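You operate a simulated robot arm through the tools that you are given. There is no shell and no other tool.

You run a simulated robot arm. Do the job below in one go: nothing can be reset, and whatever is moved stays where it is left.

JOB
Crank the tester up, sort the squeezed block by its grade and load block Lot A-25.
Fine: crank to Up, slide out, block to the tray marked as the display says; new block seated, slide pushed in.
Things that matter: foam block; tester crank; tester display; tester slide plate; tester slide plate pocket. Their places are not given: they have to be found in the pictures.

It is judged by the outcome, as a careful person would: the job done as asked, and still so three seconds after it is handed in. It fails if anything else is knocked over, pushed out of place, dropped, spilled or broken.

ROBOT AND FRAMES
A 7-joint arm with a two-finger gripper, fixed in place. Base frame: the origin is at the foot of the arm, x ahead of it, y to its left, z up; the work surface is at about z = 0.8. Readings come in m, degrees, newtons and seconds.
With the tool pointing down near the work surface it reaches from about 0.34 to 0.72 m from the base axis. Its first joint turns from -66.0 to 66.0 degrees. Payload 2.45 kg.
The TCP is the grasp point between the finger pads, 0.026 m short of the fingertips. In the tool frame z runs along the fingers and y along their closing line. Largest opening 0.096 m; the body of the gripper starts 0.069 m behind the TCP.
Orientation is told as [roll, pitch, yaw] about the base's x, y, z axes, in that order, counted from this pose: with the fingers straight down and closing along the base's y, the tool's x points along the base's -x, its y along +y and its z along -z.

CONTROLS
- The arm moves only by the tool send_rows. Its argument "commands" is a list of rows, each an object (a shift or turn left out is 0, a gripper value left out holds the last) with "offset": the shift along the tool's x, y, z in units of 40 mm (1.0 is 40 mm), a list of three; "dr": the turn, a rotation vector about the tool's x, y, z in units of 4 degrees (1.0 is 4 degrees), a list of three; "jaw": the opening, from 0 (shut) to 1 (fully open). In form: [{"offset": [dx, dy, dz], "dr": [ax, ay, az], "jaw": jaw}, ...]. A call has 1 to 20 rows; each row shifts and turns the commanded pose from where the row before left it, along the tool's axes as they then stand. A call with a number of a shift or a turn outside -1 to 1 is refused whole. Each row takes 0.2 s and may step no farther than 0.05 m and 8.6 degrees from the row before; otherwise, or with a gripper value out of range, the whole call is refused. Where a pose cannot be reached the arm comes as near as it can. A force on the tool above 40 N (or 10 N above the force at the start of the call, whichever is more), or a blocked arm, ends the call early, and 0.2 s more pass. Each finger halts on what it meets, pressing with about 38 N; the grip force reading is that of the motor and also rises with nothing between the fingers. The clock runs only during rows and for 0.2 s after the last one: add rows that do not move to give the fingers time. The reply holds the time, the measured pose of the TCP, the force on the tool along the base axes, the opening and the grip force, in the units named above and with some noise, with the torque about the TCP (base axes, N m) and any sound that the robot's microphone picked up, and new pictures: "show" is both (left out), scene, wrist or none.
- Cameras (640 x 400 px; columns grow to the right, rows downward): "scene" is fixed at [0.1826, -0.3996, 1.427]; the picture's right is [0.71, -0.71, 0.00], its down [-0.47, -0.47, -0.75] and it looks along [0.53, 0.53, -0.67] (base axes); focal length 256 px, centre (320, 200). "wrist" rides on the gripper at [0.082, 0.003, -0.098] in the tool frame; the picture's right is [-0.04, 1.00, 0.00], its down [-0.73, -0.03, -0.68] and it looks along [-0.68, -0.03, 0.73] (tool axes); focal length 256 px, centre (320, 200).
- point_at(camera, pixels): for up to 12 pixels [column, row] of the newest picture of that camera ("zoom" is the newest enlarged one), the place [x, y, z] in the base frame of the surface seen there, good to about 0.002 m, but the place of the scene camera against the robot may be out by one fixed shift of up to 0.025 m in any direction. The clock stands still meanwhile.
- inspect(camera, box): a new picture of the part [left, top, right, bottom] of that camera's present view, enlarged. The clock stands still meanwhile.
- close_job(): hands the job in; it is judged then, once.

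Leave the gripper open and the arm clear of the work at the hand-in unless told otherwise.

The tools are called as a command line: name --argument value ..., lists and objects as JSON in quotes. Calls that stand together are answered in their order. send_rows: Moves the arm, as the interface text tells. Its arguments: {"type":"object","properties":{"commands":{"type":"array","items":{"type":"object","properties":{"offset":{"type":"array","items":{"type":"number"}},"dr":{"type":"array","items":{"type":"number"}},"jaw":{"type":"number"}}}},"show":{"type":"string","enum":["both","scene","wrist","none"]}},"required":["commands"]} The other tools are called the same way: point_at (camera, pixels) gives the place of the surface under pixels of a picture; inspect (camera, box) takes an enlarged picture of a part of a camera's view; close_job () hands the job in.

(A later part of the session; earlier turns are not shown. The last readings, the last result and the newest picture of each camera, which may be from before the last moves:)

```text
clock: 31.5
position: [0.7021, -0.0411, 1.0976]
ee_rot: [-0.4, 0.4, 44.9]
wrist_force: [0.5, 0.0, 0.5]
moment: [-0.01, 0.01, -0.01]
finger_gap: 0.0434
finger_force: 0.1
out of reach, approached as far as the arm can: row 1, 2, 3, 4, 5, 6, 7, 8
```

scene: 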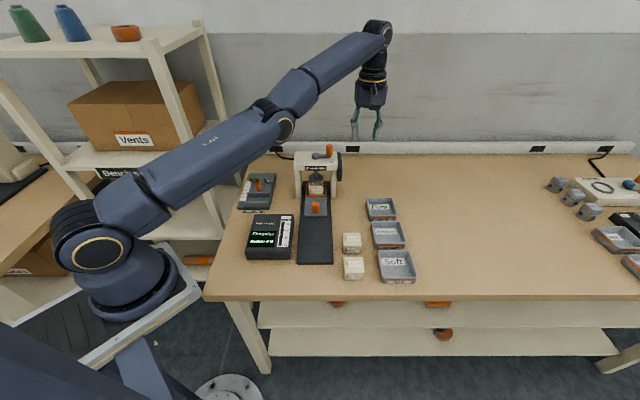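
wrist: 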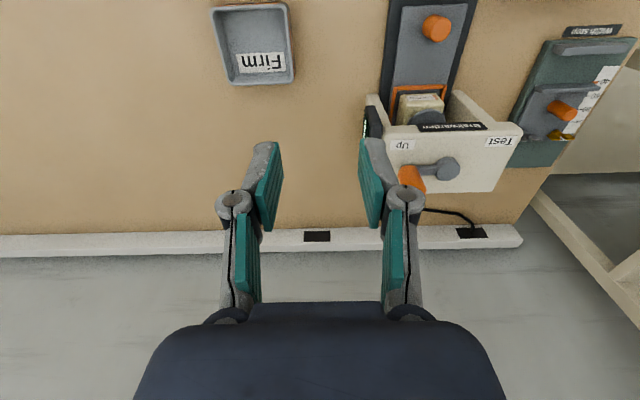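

The arm was stretched at its reach limit and went sideways. I send small inward motions to see where it follows.

send_rows --commands '[{"offset": [0, 0, 0]}, {"offset": [0, 0, 0.3]}]' --show "none"

```text
clock: 32.1
position: [0.7048, -0.0412, 1.0875]
ee_rot: [-0.3, 0.3, 45.0]
wrist_force: [-0.8, -0.2, -0.7]
moment: [0.02, -0.02, -0.04]
finger_gap: 0.0431
finger_force: 0.0
out of reach, approached as far as the arm can: row 2
```

It follows downward. I go down a bit more over the free table (tips stay well above), then inward.

send_rows --commands '[{"offset": [0, 0, 0.8]}, {"offset": [0, 0, 0.8]}, {"offset": [0.3, 0, 0]}, {"offset": [0.3, 0, 0]}]' --show "wrist"

```text
clock: 33.1
position: [0.7176, -0.0614, 1.0287]
ee_rot: [-0.3, 0.4, 44.8]
wrist_force: [-0.4, -0.6, -0.1]
moment: [0.02, -0.01, 0.0]
finger_gap: 0.0431
finger_force: 0.0
out of reach, approached as far as the arm can: row 1, 2, 3, 4
```

wrist: 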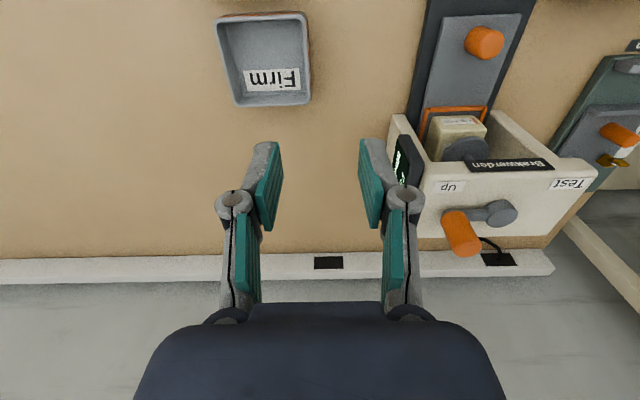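

The arm is stuck on its reach limit though the commanded point (about 0.48, -0.06, 0.95) is well inside; the path between is free. I try turning the yaw back some degrees to free the wrist/elbow.

send_rows --commands '[{"dr": [0, 0, 1]}, {"dr": [0, 0, 1]}, {"dr": [0, 0, 1]}]' --show "scene"

```text
clock: 33.9
position: [0.7177, -0.062, 1.03]
ee_rot: [-0.4, 0.4, 32.9]
wrist_force: [0.5, -0.5, 0.4]
moment: [0.01, 0.0, 0.03]
finger_gap: 0.0433
finger_force: 0.2
```

scene: 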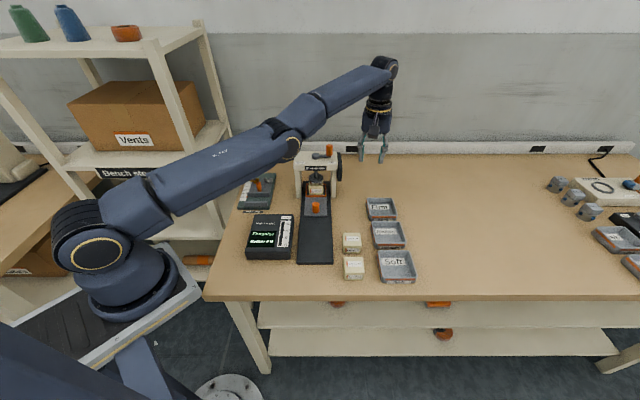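

Rotation works, so only the inward radial motion fails. I try a straight inward (base −x) move with larger steps.

send_rows --commands '[{"offset": [0.945, 0.61, 0]}, {"offset": [0.945, 0.61, 0]}]' --show "none"

```text
clock: 34.5
position: [0.7156, -0.0657, 1.0371]
ee_rot: [-0.5, 0.3, 32.9]
wrist_force: [0.2, 0.2, 0.1]
moment: [0.0, -0.02, -0.02]
finger_gap: 0.0434
finger_force: 0.0
out of reach, approached as far as the arm can: row 1, 2
```

Barely moved. I try up plus inward.

send_rows --commands '[{"offset": [0.42, 0.27, -0.9]}, {"offset": [0.42, 0.27, -0.9]}]' --show "scene"

```text
clock: 35.1
position: [0.6921, -0.0676, 1.1149]
ee_rot: [-0.5, 0.3, 32.8]
wrist_force: [-1.1, 0.4, 0.2]
moment: [0.0, 0.0, -0.02]
finger_gap: 0.0431
finger_force: 0.0
out of reach, approached as far as the arm can: row 1, 2
```

scene: 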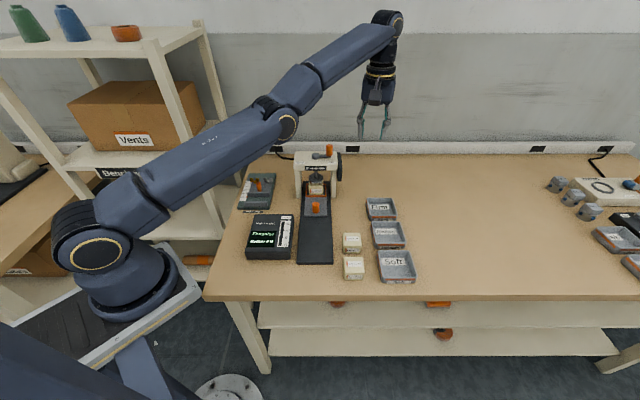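

Still on the boundary. So far I went −y, up and down; now I try +y with inward (height 1.115 is clear of the crank).

send_rows --commands '[{"offset": [-0.055, 1.0, 0]}, {"offset": [-0.055, 1.0, 0]}]' --show "none"

```text
clock: 35.7
position: [0.6907, 0.0007, 1.1288]
ee_rot: [-0.4, 0.3, 33.0]
wrist_force: [0.4, 1.0, 0.6]
moment: [-0.02, 0.05, 0.0]
finger_gap: 0.0431
finger_force: 0.1
out of reach, approached as far as the arm can: row 1, 2
```

I think the elbow slipped into its over-straight branch. I extend fully outward (free space), then come down, then inward, so that it can flex the normal way.

send_rows --commands '[{"offset": [-0.63, -0.41, 0]}, {"offset": [-0.2, -0.13, 0.9]}, {"offset": [-0.2, -0.13, 0.9]}, {"offset": [0.42, 0.27, 0.8]}]' --show "scene"

```text
clock: 36.7
position: [0.721, -0.0035, 1.0224]
ee_rot: [-0.6, 0.2, 33.0]
wrist_force: [0.8, -0.6, 0.4]
moment: [0.01, -0.01, -0.02]
finger_gap: 0.043
finger_force: 0.0
out of reach, approached as far as the arm can: row 1, 4
```

scene: 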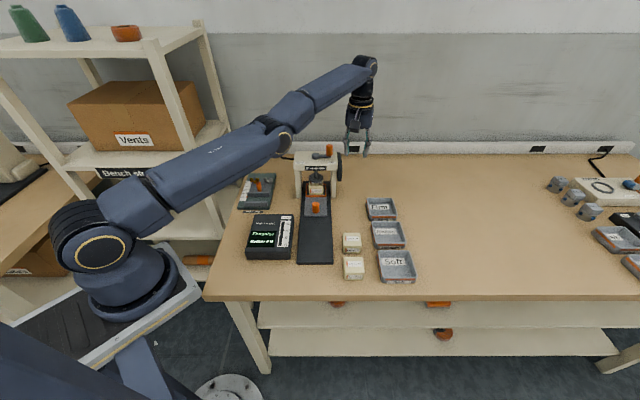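

The in-between rows were reachable, which confirms the theory. I do it more firmly: up and to y≈−0.06, pull fully outward several rows, come down while pulling, then inward.

send_rows --commands '[{"offset": [0.38, -0.59, -0.75]}, {"offset": [0.38, -0.59, -0.75]}, {"offset": [-0.84, -0.545, 0]}, {"offset": [-0.84, -0.545, 0]}, {"offset": [-0.84, -0.545, 0]}, {"offset": [-0.42, -0.27, 0.75]}, {"offset": [-0.42, -0.27, 0.75]}, {"offset": [0.525, 0.34, 0.875]}, {"offset": [0.84, 0.545, 0.25]}]' --show "scene"

```text
clock: 38.7
position: [0.6565, -0.0684, 0.9705]
ee_rot: [-0.6, 0.1, 32.9]
wrist_force: [0.2, -0.4, 0.5]
moment: [-0.02, 0.01, 0.01]
finger_gap: 0.0431
finger_force: 0.0
out of reach, approached as far as the arm can: row 1, 2, 3, 4, 5, 6, 7
```

scene: 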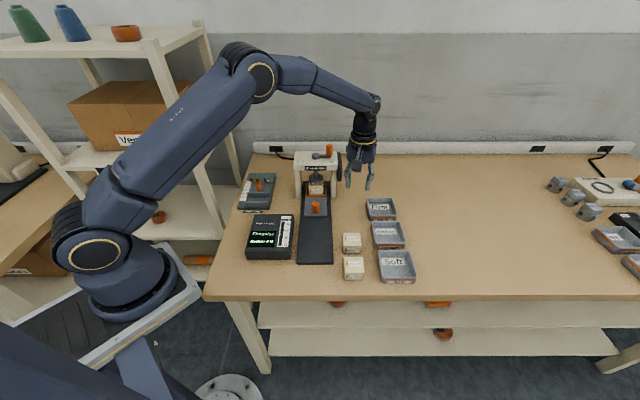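

The elbow is back in its normal shape. Now I go to a viewing spot in line with the rail and restore the 45° yaw.

send_rows --commands '[{"offset": [0.59, 0.52, -0.25]}, {"offset": [0.59, 0.52, -0.25]}, {"offset": [0.59, 0.52, -0.25]}, {"offset": [0.59, 0.52, -0.25]}, {"offset": [0.59, 0.52, -0.25]}, {"dr": [0, 0, -1]}, {"dr": [0, 0, -1]}, {"dr": [0, 0, -1]}, {"dr": [-0.106, -0.106, -0.03]}, {}]' --show "both"

```text
clock: 40.9
position: [0.4995, -0.0461, 1.0201]
ee_rot: [0.0, -0.1, 45.0]
wrist_force: [-0.4, 1.3, -0.7]
moment: [0.0, 0.0, 0.0]
finger_gap: 0.0432
finger_force: 0.1
```

scene: 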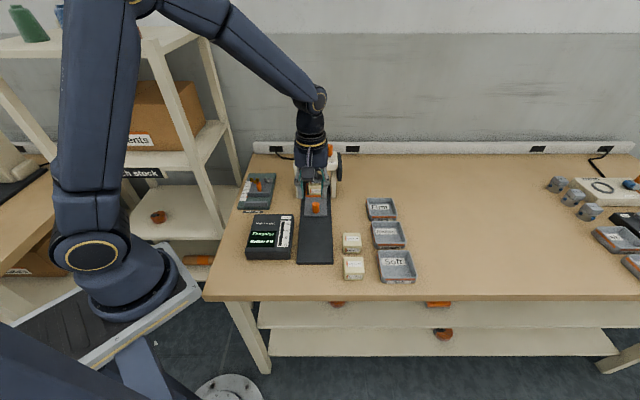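
wrist: 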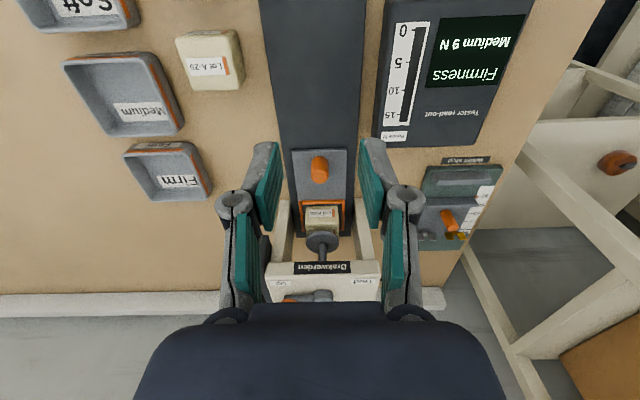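

The pose is good and nothing was disturbed. I measure the slide knob, plate, pocket and block in the wrist view.

inspect --camera "wrist" --box '[260, 140, 380, 260]'

point_at --camera "wrist" --pixels '[[320, 175], [320, 180], [319, 160], [295, 155], [343, 155], [300, 195], [345, 195], [321, 212], [308, 212], [336, 212], [302, 205], [344, 205]]'

```text
3.33 times, centred on (320, 200) of wrist
```

zoom: 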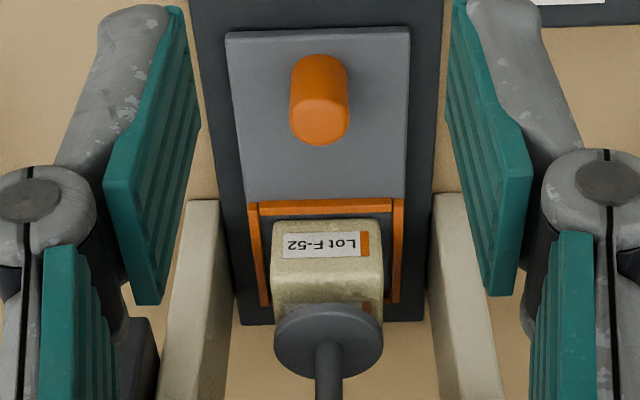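

```text
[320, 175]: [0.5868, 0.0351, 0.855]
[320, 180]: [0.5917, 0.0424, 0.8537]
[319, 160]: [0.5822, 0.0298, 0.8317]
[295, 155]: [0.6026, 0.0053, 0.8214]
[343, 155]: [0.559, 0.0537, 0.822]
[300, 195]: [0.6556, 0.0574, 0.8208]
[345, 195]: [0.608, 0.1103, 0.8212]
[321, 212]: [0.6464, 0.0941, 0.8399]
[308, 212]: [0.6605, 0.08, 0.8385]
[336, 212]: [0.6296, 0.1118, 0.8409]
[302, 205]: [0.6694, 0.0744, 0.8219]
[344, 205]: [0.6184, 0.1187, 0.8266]
```

Knob top centre at pixel (320,176): (0.588, 0.037, 0.855), plate at z≈0.821. I move above the knob.

send_rows --commands '[{"offset": [-0.758, -0.024, 0.7]}, {"offset": [-0.758, -0.024, 0.7]}, {"offset": [-0.758, -0.024, 0.7]}, {"offset": [-0.758, -0.024, 0.7]}, {}]' --show "both"

```text
clock: 42.1
position: [0.5874, 0.0408, 0.9073]
ee_rot: [-0.1, 0.0, 45.0]
wrist_force: [0.2, 0.0, 0.4]
moment: [-0.01, -0.03, 0.0]
finger_gap: 0.0433
finger_force: 0.0
```

scene: 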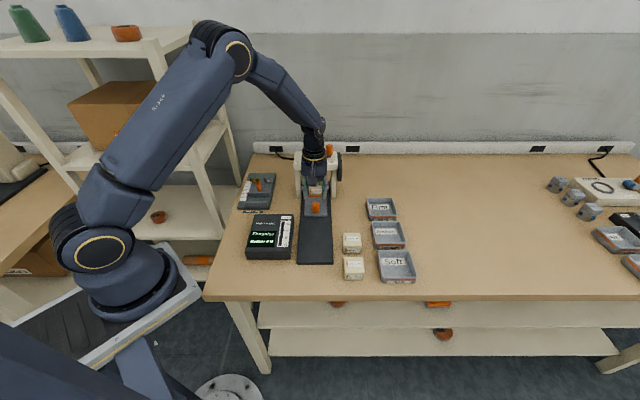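
wrist: 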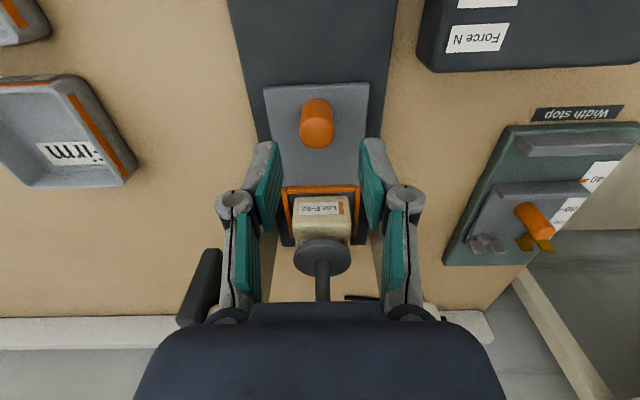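

point_at --camera "wrist" --pixels '[[317, 134], [305, 134], [329, 134], [317, 126], [317, 142], [300, 160], [320, 188], [321, 209], [321, 230], [297, 209], [346, 209], [320, 258]]'

inspect --camera "wrist" --box '[250, 70, 390, 290]'

```text
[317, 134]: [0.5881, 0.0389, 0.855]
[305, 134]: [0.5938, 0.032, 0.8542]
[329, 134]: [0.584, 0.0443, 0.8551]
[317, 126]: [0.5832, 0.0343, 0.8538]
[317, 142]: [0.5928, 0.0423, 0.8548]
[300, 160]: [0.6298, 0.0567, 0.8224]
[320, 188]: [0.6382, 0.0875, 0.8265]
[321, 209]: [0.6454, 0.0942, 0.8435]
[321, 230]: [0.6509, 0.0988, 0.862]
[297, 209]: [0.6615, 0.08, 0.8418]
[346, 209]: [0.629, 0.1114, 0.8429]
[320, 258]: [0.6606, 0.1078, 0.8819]
```

```text
1.82 times, centred on (320, 180) of wrist
```

zoom: 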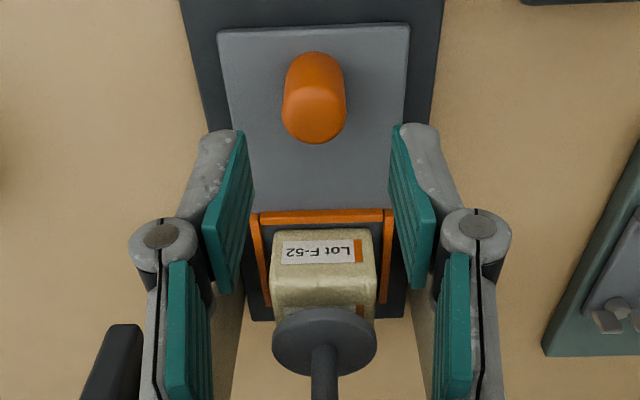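

Aligned within 2 mm. I lower around the knob and grip it.

send_rows --commands '[{"offset": [0.02, -0.04, 0.7]}, {"offset": [0, 0, 0.68]}, {"jaw": 0.1}, {"jaw": 0.1}, {"jaw": 0.1}]' --show "wrist"

```text
clock: 43.3
position: [0.5874, 0.0358, 0.8524]
ee_rot: [0.0, 0.0, 45.1]
wrist_force: [-3.8, 4.2, -0.2]
moment: [0.04, 0.1, 0.03]
finger_gap: 0.023
finger_force: 44.9
```

wrist: 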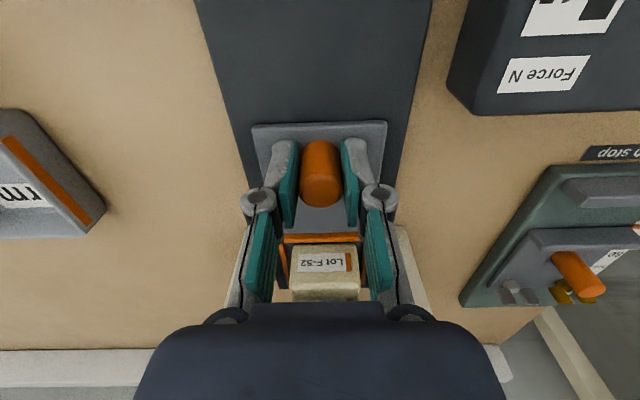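

Knob held. I pull the slide out (tool +x) 8 cm, slowly.

send_rows --commands '[{"offset": [0.25, 0, 0]}, {"offset": [0.45, 0, 0]}, {"offset": [0.45, 0, 0]}, {"offset": [0.45, 0, 0]}, {"offset": [0.4, 0, 0]}]' --show "both"

```text
clock: 44.5
position: [0.5301, -0.0209, 0.8507]
ee_rot: [0.0, 0.0, 45.0]
wrist_force: [-7.4, 8.0, -1.9]
moment: [0.06, 0.33, 0.04]
finger_gap: 0.0236
finger_force: 44.7
```

scene: 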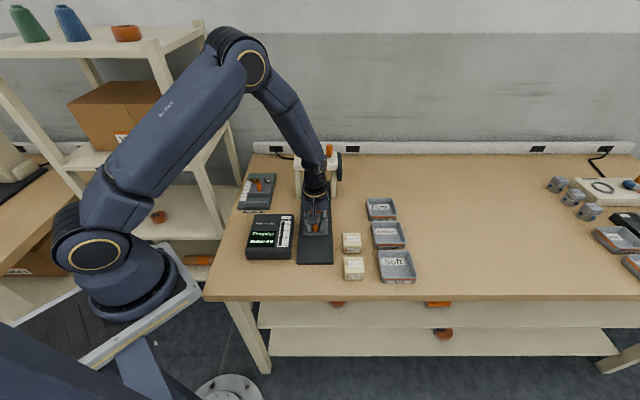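
wrist: 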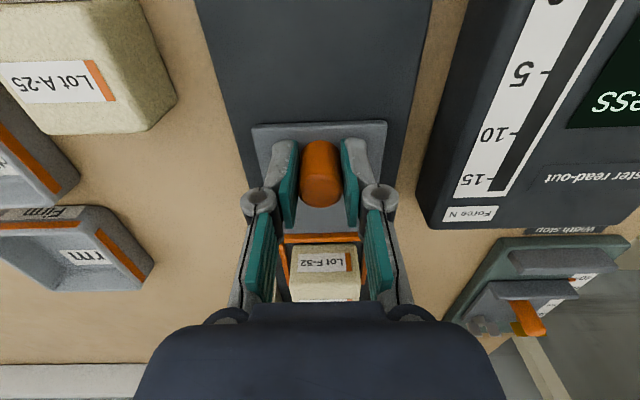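

The slide follows freely. Pull further 5 cm, watching for its end stop.

send_rows --commands '[{"offset": [0.3, 0.01, 0]}, {"offset": [0.3, 0.0, 0]}, {"offset": [0.3, 0, 0]}, {"offset": [0.2, 0, 0]}]' --show "scene"

```text
clock: 45.5
position: [0.5, -0.0511, 0.8525]
ee_rot: [0.0, 0.0, 44.9]
wrist_force: [-4.7, 4.3, -9.3]
moment: [-0.11, 0.29, -0.02]
finger_gap: 0.0232
finger_force: 45.3
```

scene: 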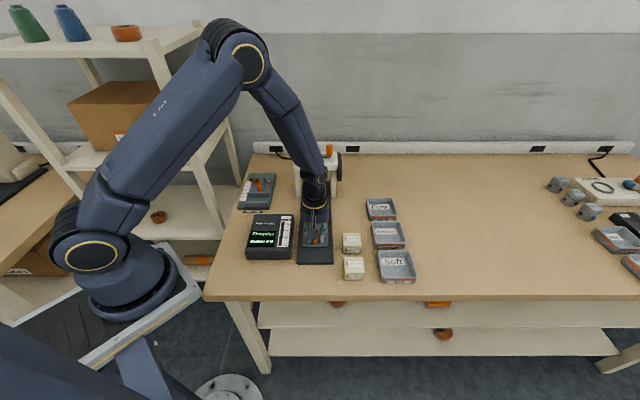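

send_rows --commands '[{"offset": [0.15, 0.0, 0]}, {"offset": [0.15, 0.0, 0]}, {"offset": [0.15, 0, 0]}]' --show "wrist"

```text
clock: 46.3
position: [0.4892, -0.0623, 0.851]
ee_rot: [-0.1, -0.1, 45.0]
wrist_force: [5.1, 6.7, -20.0]
moment: [-0.56, 0.61, -0.1]
finger_gap: 0.023
finger_force: 44.9
```

wrist: 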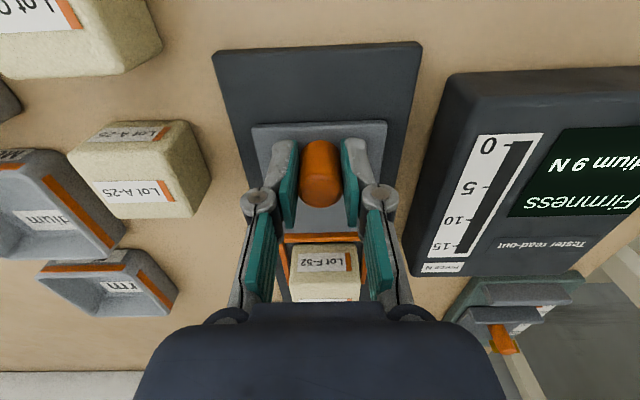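

Resistance is growing slightly (about −8 N along the pull, −20 N in z). One more tiny step to see if that's the stop.

send_rows --commands '[{"offset": [0.08, 0.0, 0]}]' --show "none"

```text
clock: 46.7
position: [0.4868, -0.0636, 0.8525]
ee_rot: [-0.2, -0.4, 45.2]
wrist_force: [14.6, 17.5, -26.5]
moment: [0.17, -0.1, -0.01]
finger_gap: 0.0233
finger_force: 45.4
```

The end stop is reached (force along pull rose to ~23 N). I relax the pull, open, and lift off.

send_rows --commands '[{"offset": [-0.1, 0, 0]}, {"jaw": 0.45}, {"jaw": 0.45}, {"jaw": 0.45}, {"offset": [0, 0, -0.8]}, {"offset": [0, 0, -0.8]}, {"offset": [0.5, 0, -0.8]}, {"offset": [0.5, 0, 0]}, {}]' --show "both"

```text
clock: 48.7
position: [0.4594, -0.0928, 0.9495]
ee_rot: [-0.1, -0.1, 45.0]
wrist_force: [-0.1, -0.3, -0.1]
moment: [0.0, 0.01, 0.0]
finger_gap: 0.043
finger_force: 0.2
```

scene: 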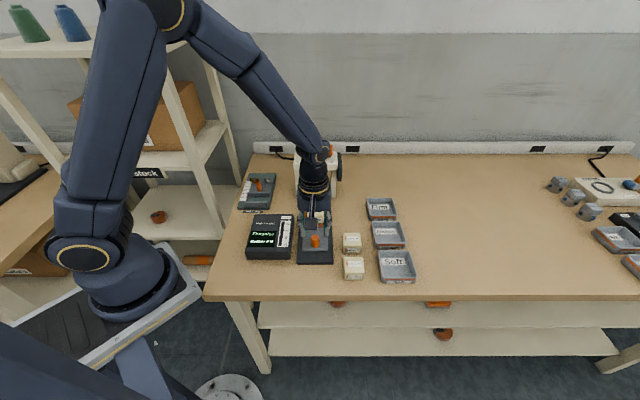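
wrist: 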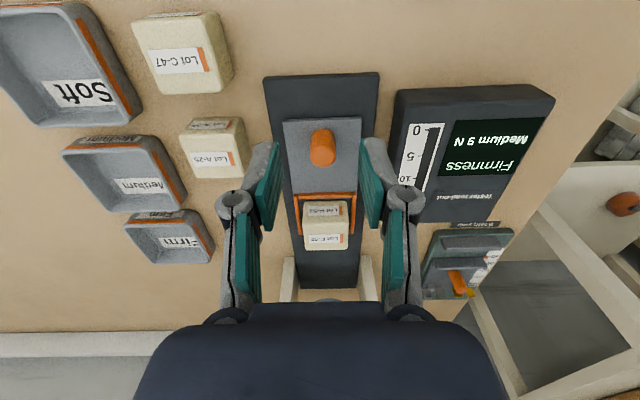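

Slide is out, with block F-52 in its pocket. I measure the block, pocket walls, A-25 and trays.

inspect --camera "wrist" --box '[265, 110, 385, 300]'

point_at --camera "wrist" --pixels '[[325, 240], [308, 240], [343, 240], [325, 228], [325, 246], [323, 150], [297, 195], [353, 195], [300, 232], [353, 232], [211, 160], [146, 187]]'

inspect --camera "wrist" --box '[50, 0, 270, 270]'

```text
2.11 times, centred on (325, 205) of wrist
```

zoom: 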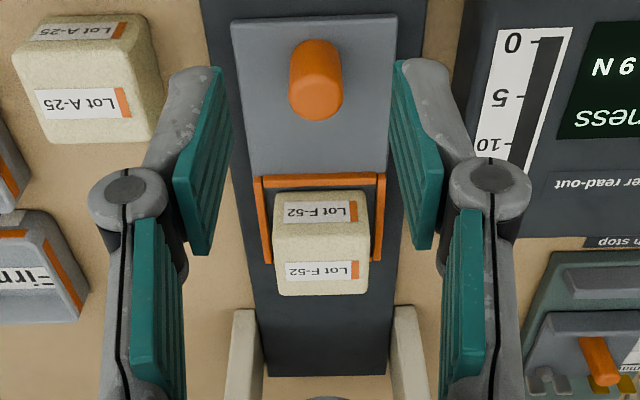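

```text
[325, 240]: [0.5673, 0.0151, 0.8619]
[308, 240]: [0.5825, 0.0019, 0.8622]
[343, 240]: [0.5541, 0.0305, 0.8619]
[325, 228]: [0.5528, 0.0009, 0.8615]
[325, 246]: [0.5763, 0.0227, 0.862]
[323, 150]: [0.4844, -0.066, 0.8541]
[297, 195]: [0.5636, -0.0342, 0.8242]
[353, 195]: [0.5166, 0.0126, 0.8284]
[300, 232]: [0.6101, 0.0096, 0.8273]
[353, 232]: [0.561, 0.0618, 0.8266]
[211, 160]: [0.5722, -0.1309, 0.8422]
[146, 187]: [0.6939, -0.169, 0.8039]
```

```text
1.48 times, centred on (160, 135) of wrist
```

zoom: 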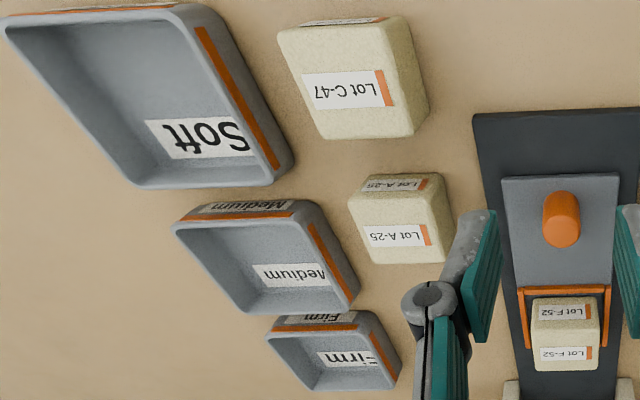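

point_at --camera "wrist" --pixels '[[326, 204], [326, 208], [326, 212], [326, 215], [326, 218], [326, 244], [326, 247], [326, 250], [304, 232], [306, 232], [346, 232], [349, 232]]'

point_at --camera "wrist" --pixels '[[326, 190], [326, 194], [326, 197], [326, 200], [300, 215], [296, 215], [303, 215], [190, 142], [240, 142], [213, 132], [213, 173], [195, 172]]'

```text
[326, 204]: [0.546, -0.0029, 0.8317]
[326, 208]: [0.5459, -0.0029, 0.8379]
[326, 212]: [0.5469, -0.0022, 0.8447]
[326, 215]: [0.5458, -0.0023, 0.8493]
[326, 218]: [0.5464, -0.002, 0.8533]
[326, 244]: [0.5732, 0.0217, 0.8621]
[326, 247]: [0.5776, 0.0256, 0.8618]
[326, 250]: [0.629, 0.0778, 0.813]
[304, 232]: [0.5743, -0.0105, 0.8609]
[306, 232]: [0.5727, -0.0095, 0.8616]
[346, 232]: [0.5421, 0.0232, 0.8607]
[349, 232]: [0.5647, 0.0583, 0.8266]
```

```text
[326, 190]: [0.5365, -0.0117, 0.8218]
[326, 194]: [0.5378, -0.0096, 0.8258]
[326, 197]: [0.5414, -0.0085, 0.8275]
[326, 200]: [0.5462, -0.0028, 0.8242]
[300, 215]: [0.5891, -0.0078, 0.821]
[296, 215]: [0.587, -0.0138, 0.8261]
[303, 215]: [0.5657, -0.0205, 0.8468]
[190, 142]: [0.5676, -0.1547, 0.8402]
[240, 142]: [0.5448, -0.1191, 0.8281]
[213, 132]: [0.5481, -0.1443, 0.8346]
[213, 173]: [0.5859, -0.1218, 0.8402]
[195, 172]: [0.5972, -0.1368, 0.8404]
```

Block F-52's top spans s≈0.384–0.429 along the rail, centre about (0.563, 0.012), width ~46 mm, top z 0.862; pocket walls reach z≈0.828, so tips must stay above that. I open wide, move over the block and lower to TCP z≈0.858.

send_rows --commands '[{"offset": [-0.92, 0.003, 0], "jaw": 0.8}, {"offset": [-0.92, 0.003, 0]}, {"offset": [-0.92, 0.003, 0]}, {"offset": [-0.92, 0.003, 0]}, {"offset": [0, 0, 0.6]}, {}]' --show "wrist"

```text
clock: 50.1
position: [0.5649, 0.0124, 0.9239]
ee_rot: [-0.2, 0.0, 45.0]
wrist_force: [-0.1, -0.1, -0.3]
moment: [-0.02, 0.0, -0.02]
finger_gap: 0.0767
finger_force: 0.1
```

wrist: 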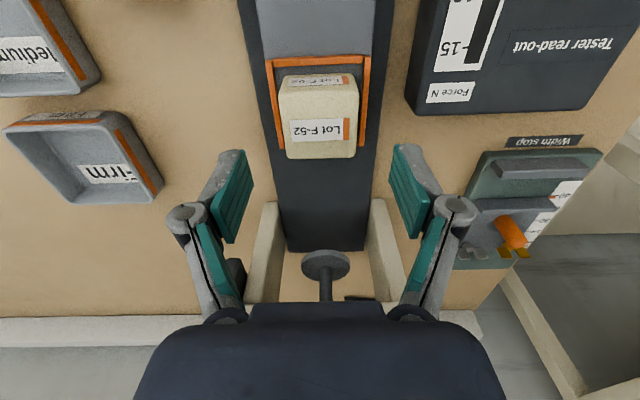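

Well aligned. Lower and close gently on the foam to about 40 mm.

send_rows --commands '[{"offset": [0.04, 0.01, 0.85]}, {"offset": [0, 0, 0.78]}, {"jaw": 0.6}, {"jaw": 0.5}, {"jaw": 0.42}, {"jaw": 0.42}, {}]' --show "wrist"

```text
clock: 51.7
position: [0.5622, 0.0127, 0.8587]
ee_rot: [-0.1, 0.0, 45.0]
wrist_force: [0.2, 0.4, 0.2]
moment: [0.0, 0.0, 0.0]
finger_gap: 0.0502
finger_force: 38.2
```

wrist: 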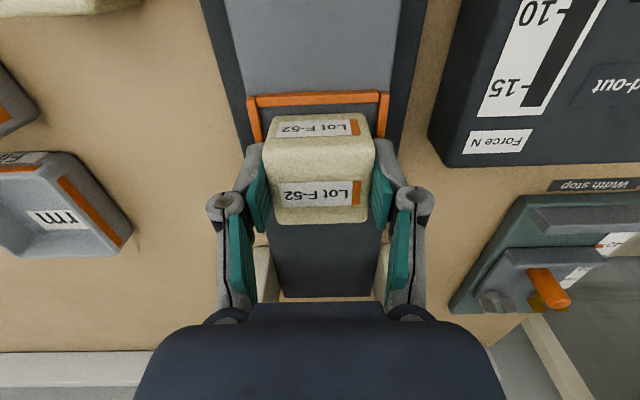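

Held at 50 mm (block is firm enough). I lift it straight up, and then move toward the Medium tray, staying short to view it.

send_rows --commands '[{"offset": [0, 0, -0.4]}, {"offset": [0, 0, -0.8]}, {"offset": [0, 0, -0.9]}, {"offset": [0.3, -0.7, -0.3]}, {"offset": [0.3, -0.7, -0.3]}, {"offset": [0.3, -0.7, 0]}, {}]' --show "both"

```text
clock: 53.3
position: [0.5935, -0.0737, 0.9672]
ee_rot: [0.1, 0.0, 45.1]
wrist_force: [0.3, 0.6, 0.1]
moment: [0.0, -0.02, -0.02]
finger_gap: 0.0503
finger_force: 37.8
```

scene: 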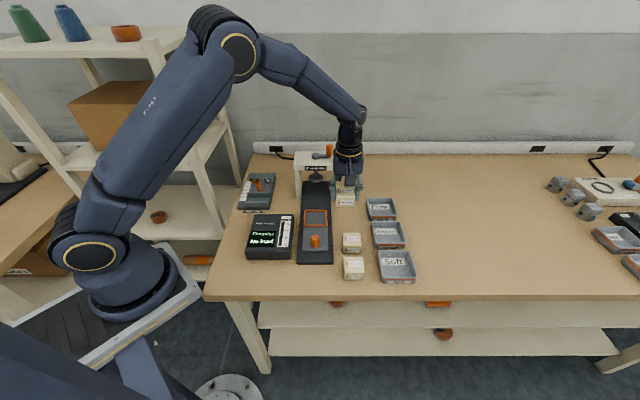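
wrist: 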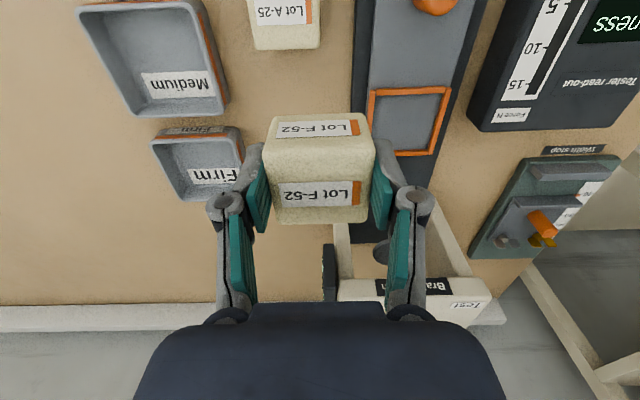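

Block F-52 is out; the empty pocket shows as an orange rectangle at (367–450, 88–155). I measure the pocket ring and Medium tray.

inspect --camera "wrist" --box '[60, 0, 260, 210]'

inspect --camera "wrist" --box '[345, 60, 475, 180]'

point_at --camera "wrist" --pixels '[[76, 7], [200, 2], [132, 117], [227, 116], [150, 50], [95, 12], [188, 10], [130, 100], [214, 95], [212, 100], [180, 115], [105, 60]]'

point_at --camera "wrist" --pixels '[[372, 92], [446, 89], [405, 91], [370, 120], [440, 120], [437, 153], [400, 153], [405, 120], [374, 120], [436, 120], [405, 96], [405, 148]]'

```text
1.90 times, centred on (160, 105) of wrist
```

zoom: 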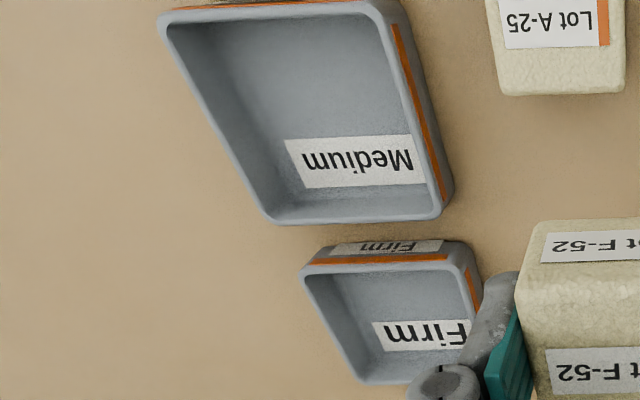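

```text
3.33 times, centred on (410, 120) of wrist
```

zoom: 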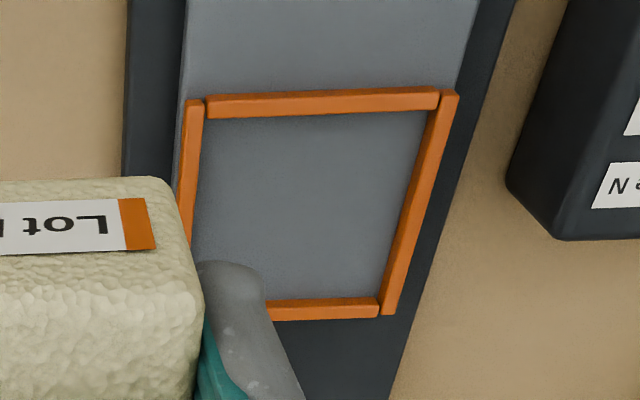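

```text
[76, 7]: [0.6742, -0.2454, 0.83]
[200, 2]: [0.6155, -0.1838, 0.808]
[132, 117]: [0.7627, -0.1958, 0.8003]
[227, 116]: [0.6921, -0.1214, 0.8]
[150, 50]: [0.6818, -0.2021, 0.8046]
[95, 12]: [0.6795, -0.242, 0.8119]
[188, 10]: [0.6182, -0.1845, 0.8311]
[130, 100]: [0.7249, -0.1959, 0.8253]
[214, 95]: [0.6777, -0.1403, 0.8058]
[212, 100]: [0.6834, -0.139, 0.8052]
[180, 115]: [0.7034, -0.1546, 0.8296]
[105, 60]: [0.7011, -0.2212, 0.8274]
```

```text
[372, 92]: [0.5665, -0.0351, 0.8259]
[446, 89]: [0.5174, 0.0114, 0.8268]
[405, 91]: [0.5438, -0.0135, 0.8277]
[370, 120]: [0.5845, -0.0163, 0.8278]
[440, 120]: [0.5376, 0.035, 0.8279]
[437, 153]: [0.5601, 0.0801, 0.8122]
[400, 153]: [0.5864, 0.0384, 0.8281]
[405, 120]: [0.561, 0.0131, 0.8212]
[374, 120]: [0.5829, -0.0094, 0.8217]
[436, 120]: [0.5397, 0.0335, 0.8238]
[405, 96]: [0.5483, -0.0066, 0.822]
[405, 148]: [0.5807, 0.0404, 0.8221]
```

Tray rim runs s 0.303–0.388, t −0.652…−0.566: centre ≈ (0.675, −0.186), rim z≈0.83, floor ≈0.805. I move the block above it at z≈0.91.

send_rows --commands '[{"offset": [0.136, -0.856, 0.356]}, {"offset": [0.136, -0.856, 0.356]}, {"offset": [0.136, -0.856, 0.356]}, {"offset": [0.136, -0.856, 0.356]}, {}]' --show "both"

```text
clock: 54.5
position: [0.6767, -0.1865, 0.9085]
ee_rot: [0.1, 0.0, 44.9]
wrist_force: [1.1, -0.1, -0.3]
moment: [-0.03, -0.01, -0.03]
finger_gap: 0.0502
finger_force: 38.3
```

scene: 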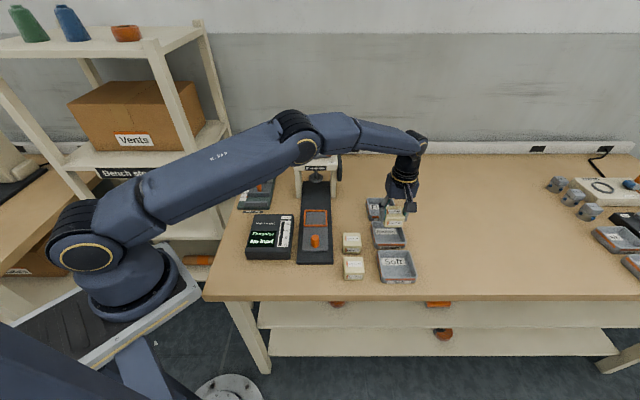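
wrist: 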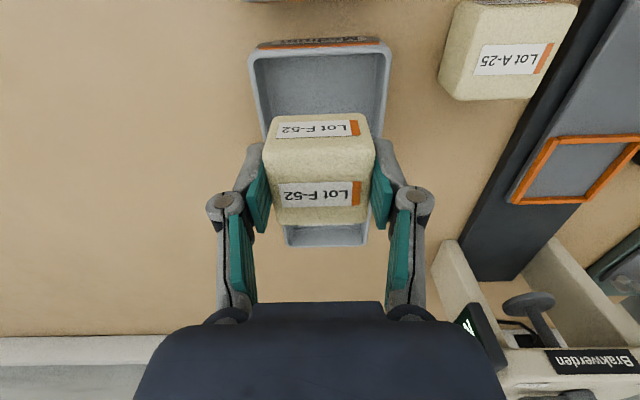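

point_at --camera "wrist" --pixels '[[252, 60], [387, 55], [320, 52], [255, 85], [386, 85], [262, 120], [381, 120], [300, 243], [355, 242], [320, 246], [320, 90], [367, 230]]'

inspect --camera "wrist" --box '[230, 25, 410, 260]'

```text
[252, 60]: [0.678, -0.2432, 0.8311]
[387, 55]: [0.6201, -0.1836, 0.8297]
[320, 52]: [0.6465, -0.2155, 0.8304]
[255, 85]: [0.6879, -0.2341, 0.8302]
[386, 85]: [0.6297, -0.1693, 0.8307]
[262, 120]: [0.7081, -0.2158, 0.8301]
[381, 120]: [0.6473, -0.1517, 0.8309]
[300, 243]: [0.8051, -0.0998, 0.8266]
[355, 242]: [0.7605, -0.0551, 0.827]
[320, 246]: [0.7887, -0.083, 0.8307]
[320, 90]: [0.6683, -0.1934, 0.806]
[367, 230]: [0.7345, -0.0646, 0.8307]
```

```text
1.70 times, centred on (320, 142) of wrist
```

zoom: 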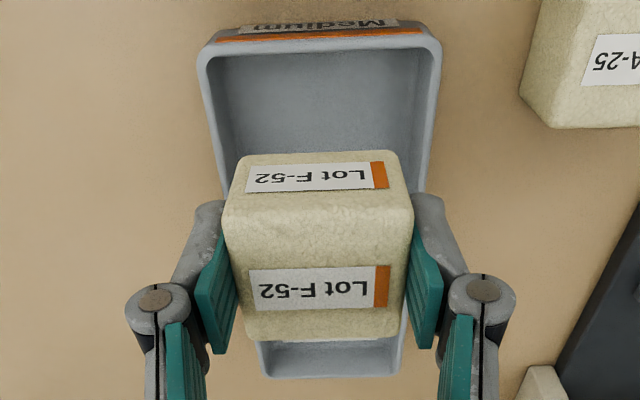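

Block is centred over the Medium tray within about 1 mm. I descend to just above the floor.

send_rows --commands '[{"offset": [0, 0.025, 0.6]}, {"offset": [0, 0, 0.6]}, {"offset": [0, 0, 0.33]}, {}]' --show "wrist"

```text
clock: 55.5
position: [0.6771, -0.1855, 0.8484]
ee_rot: [-0.1, -0.1, 45.0]
wrist_force: [-0.2, 0.0, 0.2]
moment: [0.0, -0.01, 0.01]
finger_gap: 0.0502
finger_force: 38.2
```

wrist: 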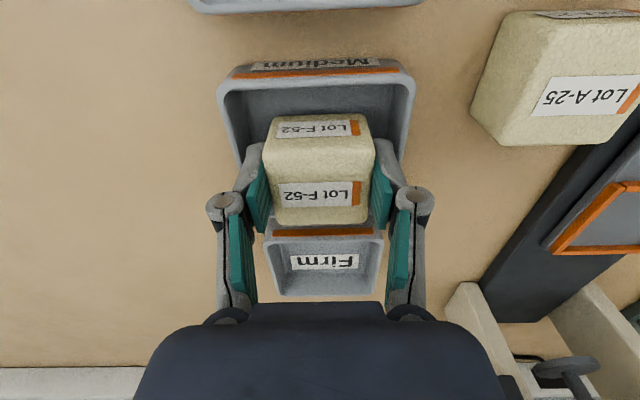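

No contact yet. I go down in 2 mm steps.

send_rows --commands '[{"offset": [0, 0, 0.05]}, {"offset": [0, 0, 0.05]}, {}]' --show "none"

```text
clock: 56.3
position: [0.6765, -0.1842, 0.8457]
ee_rot: [-0.1, 0.1, 45.0]
wrist_force: [0.2, -0.5, 0.3]
moment: [0.02, 0.05, 0.01]
finger_gap: 0.0501
finger_force: 38.4
```

send_rows --commands '[{"offset": [0, 0, 0.05]}, {"offset": [0, 0, 0.04]}, {}]' --show "none"

```text
clock: 57.1
position: [0.6758, -0.184, 0.8408]
ee_rot: [0.0, -0.1, 45.0]
wrist_force: [-0.7, 0.4, 0.4]
moment: [0.0, 0.01, 0.03]
finger_gap: 0.0503
finger_force: 37.8
```

send_rows --commands '[{"offset": [0, 0, 0.04]}, {}]' --show "none"

send_rows --commands '[{"offset": [0, 0, 0.04]}, {}]' --show "wrist"

```text
clock: 57.7
position: [0.6769, -0.1852, 0.8403]
ee_rot: [-0.1, -0.1, 45.1]
wrist_force: [-1.4, 0.2, 9.4]
moment: [0.05, 0.12, 0.02]
finger_gap: 0.0502
finger_force: 38.2
```

```text
clock: 58.3
position: [0.6775, -0.1839, 0.8406]
ee_rot: [-0.3, -0.1, 44.9]
wrist_force: [-5.8, 0.2, 29.4]
moment: [0.16, 0.34, 0.04]
finger_gap: 0.05
finger_force: 38.0
```

wrist: 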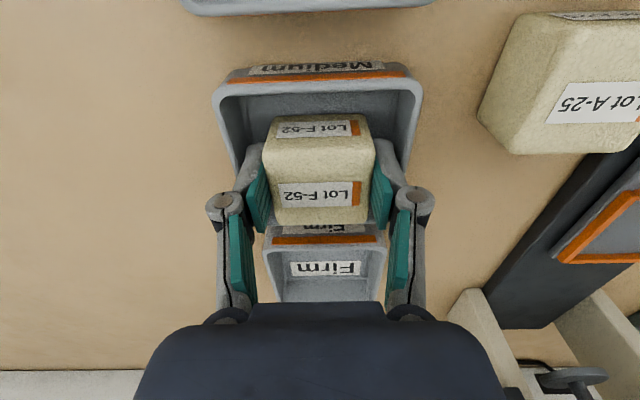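

The block is on the floor of the tray. I relieve the pressure, open just a little (55 mm), and raise.

send_rows --commands '[{"offset": [0, 0, -0.05]}, {"jaw": 0.575}, {}, {"offset": [0, 0, -0.2]}, {"offset": [0, 0, -0.3]}, {"offset": [0, 0, -0.5]}, {}]' --show "both"

```text
clock: 59.9
position: [0.6763, -0.1855, 0.882]
ee_rot: [0.0, -0.1, 45.0]
wrist_force: [-0.7, -0.6, -1.0]
moment: [0.0, -0.03, 0.03]
finger_gap: 0.0552
finger_force: 0.1
```

scene: 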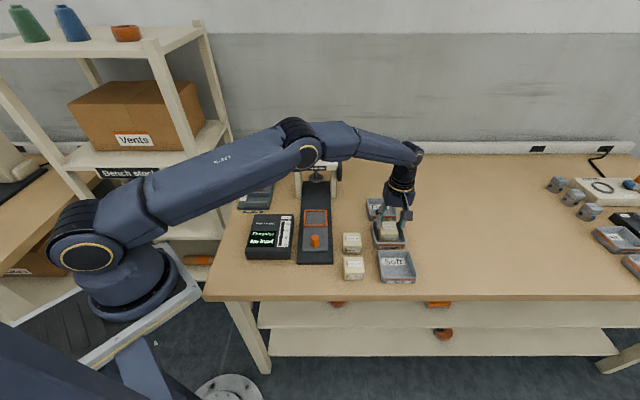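
wrist: 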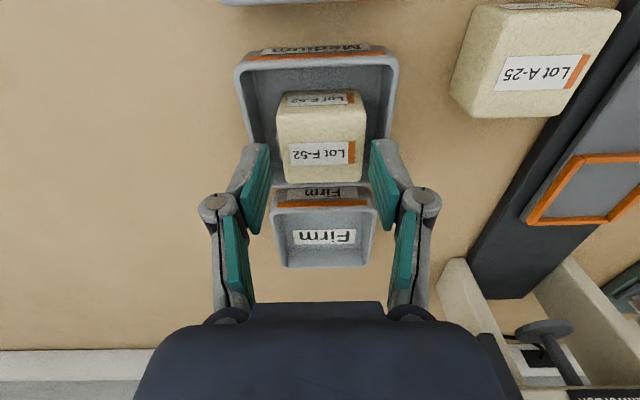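

F-52 sits flat in the Medium tray. Next I back off to view block A-25.

send_rows --commands '[{"offset": [0.2, 0.1, -0.8]}, {"offset": [0.9, 0.65, -0.5]}, {"offset": [0.9, 0.65, -0.1]}, {"offset": [0.9, 0.65, 0]}, {"offset": [0.9, 0.65, 0], "jaw": 0.8}, {}]' --show "both"

```text
clock: 61.3
position: [0.4944, -0.2168, 0.9348]
ee_rot: [0.0, -0.1, 44.9]
wrist_force: [-0.5, -0.4, 0.4]
moment: [0.02, 0.0, 0.02]
finger_gap: 0.077
finger_force: 0.1
```

scene: 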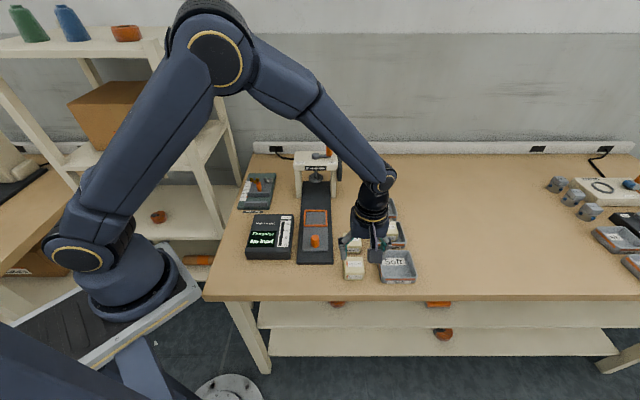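
wrist: 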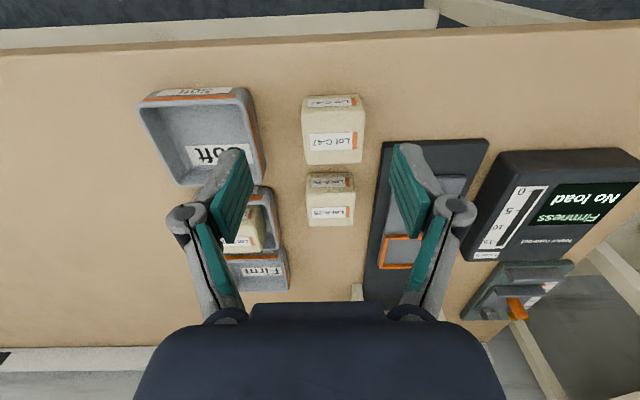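

Display now says "No load". I measure A-25 at about (330,205).

inspect --camera "wrist" --box '[280, 80, 400, 240]'

point_at --camera "wrist" --pixels '[[330, 185], [330, 181], [330, 176], [309, 212], [352, 212], [330, 200], [330, 212], [330, 222], [330, 225], [308, 195], [353, 195], [334, 140]]'

```text
2.50 times, centred on (340, 160) of wrist
```

zoom: 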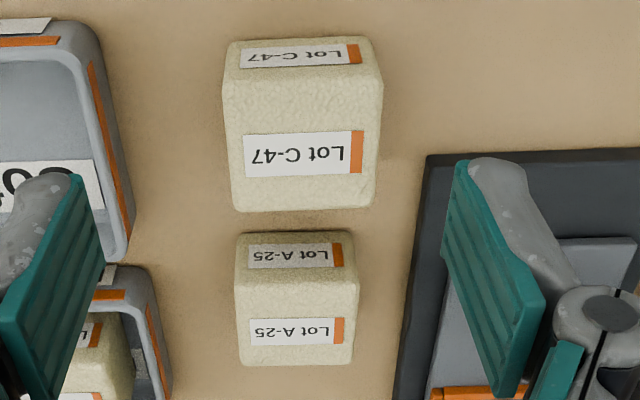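

```text
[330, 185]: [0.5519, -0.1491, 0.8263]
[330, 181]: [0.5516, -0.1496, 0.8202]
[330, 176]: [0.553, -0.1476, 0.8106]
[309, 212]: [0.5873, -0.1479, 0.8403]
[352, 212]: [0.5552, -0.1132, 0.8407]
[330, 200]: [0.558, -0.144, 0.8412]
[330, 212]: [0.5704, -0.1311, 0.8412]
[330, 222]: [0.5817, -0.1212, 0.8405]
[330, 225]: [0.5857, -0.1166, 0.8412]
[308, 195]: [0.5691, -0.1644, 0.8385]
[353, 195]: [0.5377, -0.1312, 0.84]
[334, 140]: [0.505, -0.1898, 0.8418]
```

A-25 centre ≈ (0.570, −0.132), top 0.841, square to the rail. I move over it with a 67 mm opening.

send_rows --commands '[{"offset": [-0.946, 0.057, 0], "jaw": 0.7}, {"offset": [-0.946, 0.057, 0]}, {"offset": [-0.946, 0.057, 0]}, {"offset": [0, 0, 0.7]}, {"offset": [0, 0, 0.6]}, {}]' --show "wrist"

```text
clock: 62.7
position: [0.5694, -0.1309, 0.8839]
ee_rot: [-0.1, -0.1, 45.0]
wrist_force: [-0.6, -0.3, -0.1]
moment: [0.04, 0.01, 0.03]
finger_gap: 0.0668
finger_force: 0.0
```

wrist: 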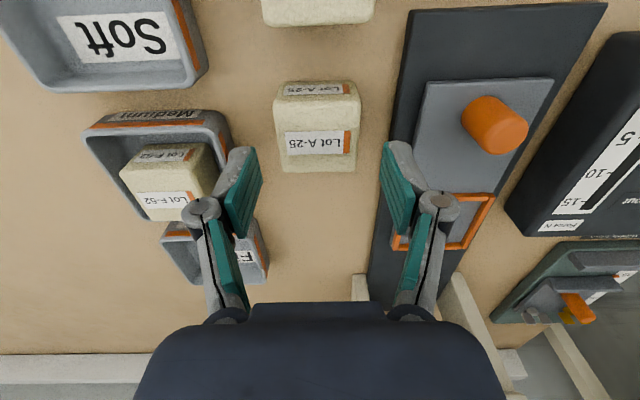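

Aligned. Lower to z≈0.839 and grip.

send_rows --commands '[{"offset": [0, 0, 0.6]}, {"offset": [0, 0, 0.52]}, {"jaw": 0.6}, {"jaw": 0.5}, {"jaw": 0.42}, {}]' --show "wrist"

```text
clock: 64.1
position: [0.568, -0.1311, 0.8403]
ee_rot: [-0.1, -0.1, 45.0]
wrist_force: [0.8, -0.4, 4.2]
moment: [-0.05, -0.13, 0.01]
finger_gap: 0.0502
finger_force: 37.9
```

wrist: 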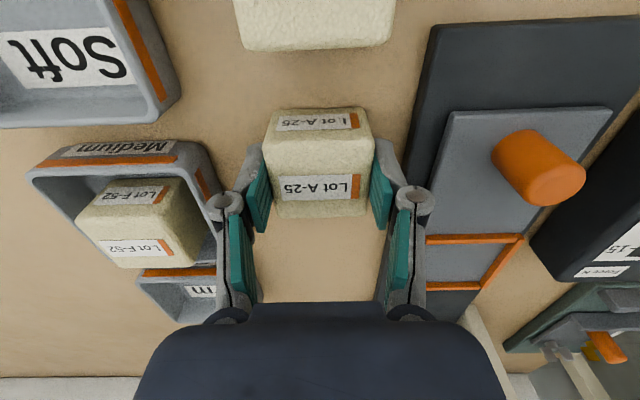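

A-25 held. Lift and carry above the pocket.

send_rows --commands '[{"offset": [0, 0, -0.4]}, {"offset": [0, 0, -0.8]}, {"offset": [0, 0, -0.9]}, {"offset": [-0.616, 0.6525, 0]}, {"offset": [-0.616, 0.6525, 0]}, {"offset": [-0.616, 0.6525, 0]}, {"offset": [-0.616, 0.6525, 0]}, {}]' --show "both"

```text
clock: 65.9
position: [0.5625, 0.014, 0.9232]
ee_rot: [-0.1, 0.0, 45.0]
wrist_force: [0.1, -0.4, 0.1]
moment: [0.03, -0.03, 0.01]
finger_gap: 0.0503
finger_force: 38.4
```

scene: 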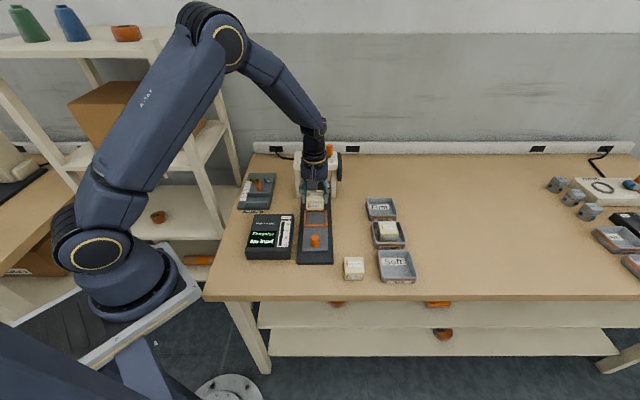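
wrist: 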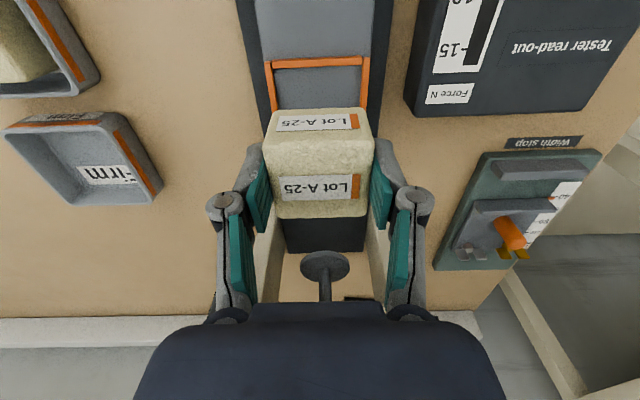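

point_at --camera "wrist" --pixels '[[318, 63], [269, 80], [366, 80], [275, 85], [360, 85], [264, 175], [376, 175], [320, 185], [320, 125], [268, 190], [371, 190], [320, 212]]'

```text
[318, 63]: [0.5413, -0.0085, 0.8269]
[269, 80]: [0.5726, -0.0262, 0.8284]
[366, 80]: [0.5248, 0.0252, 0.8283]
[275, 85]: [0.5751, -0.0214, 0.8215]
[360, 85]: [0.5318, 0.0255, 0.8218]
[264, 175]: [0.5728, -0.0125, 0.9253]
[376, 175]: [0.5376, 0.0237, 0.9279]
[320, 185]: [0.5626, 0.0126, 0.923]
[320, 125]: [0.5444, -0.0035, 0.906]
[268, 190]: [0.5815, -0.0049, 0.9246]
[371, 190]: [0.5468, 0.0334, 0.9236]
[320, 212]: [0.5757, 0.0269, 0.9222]
```

Block is centred over the pocket ring within ~1 mm. Lower to just above the floor, then in small steps.

send_rows --commands '[{"offset": [-0.03, 0, 0.6]}, {"offset": [0, 0, 0.5]}, {"offset": [0, 0, 0.3]}, {}]' --show "wrist"

send_rows --commands '[{"offset": [0, 0, 0.05]}, {}]' --show "none"

send_rows --commands '[{"offset": [0, 0, 0.04]}, {}]' --show "none"

```text
clock: 66.9
position: [0.5642, 0.0134, 0.8663]
ee_rot: [-0.1, -0.1, 44.9]
wrist_force: [0.3, -0.5, -0.8]
moment: [0.02, 0.02, 0.02]
finger_gap: 0.0503
finger_force: 38.3
```

wrist: 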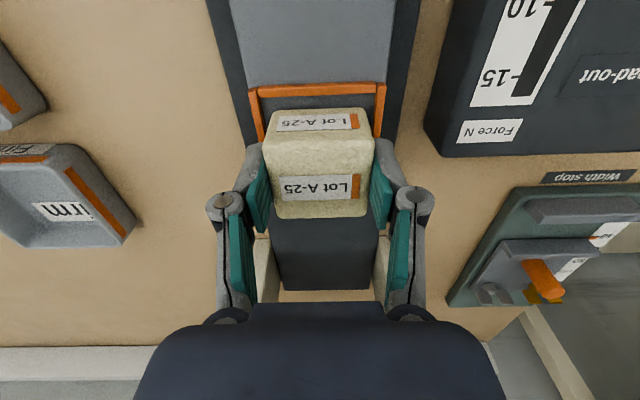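

```text
clock: 67.5
position: [0.5654, 0.0128, 0.8659]
ee_rot: [0.0, -0.1, 45.1]
wrist_force: [0.0, -0.1, -0.8]
moment: [0.0, -0.03, 0.01]
finger_gap: 0.0498
finger_force: 38.0
```

```text
clock: 68.1
position: [0.5646, 0.0145, 0.8643]
ee_rot: [-0.1, -0.1, 45.0]
wrist_force: [-0.3, -0.7, -0.1]
moment: [0.02, 0.02, -0.02]
finger_gap: 0.0501
finger_force: 38.6
```

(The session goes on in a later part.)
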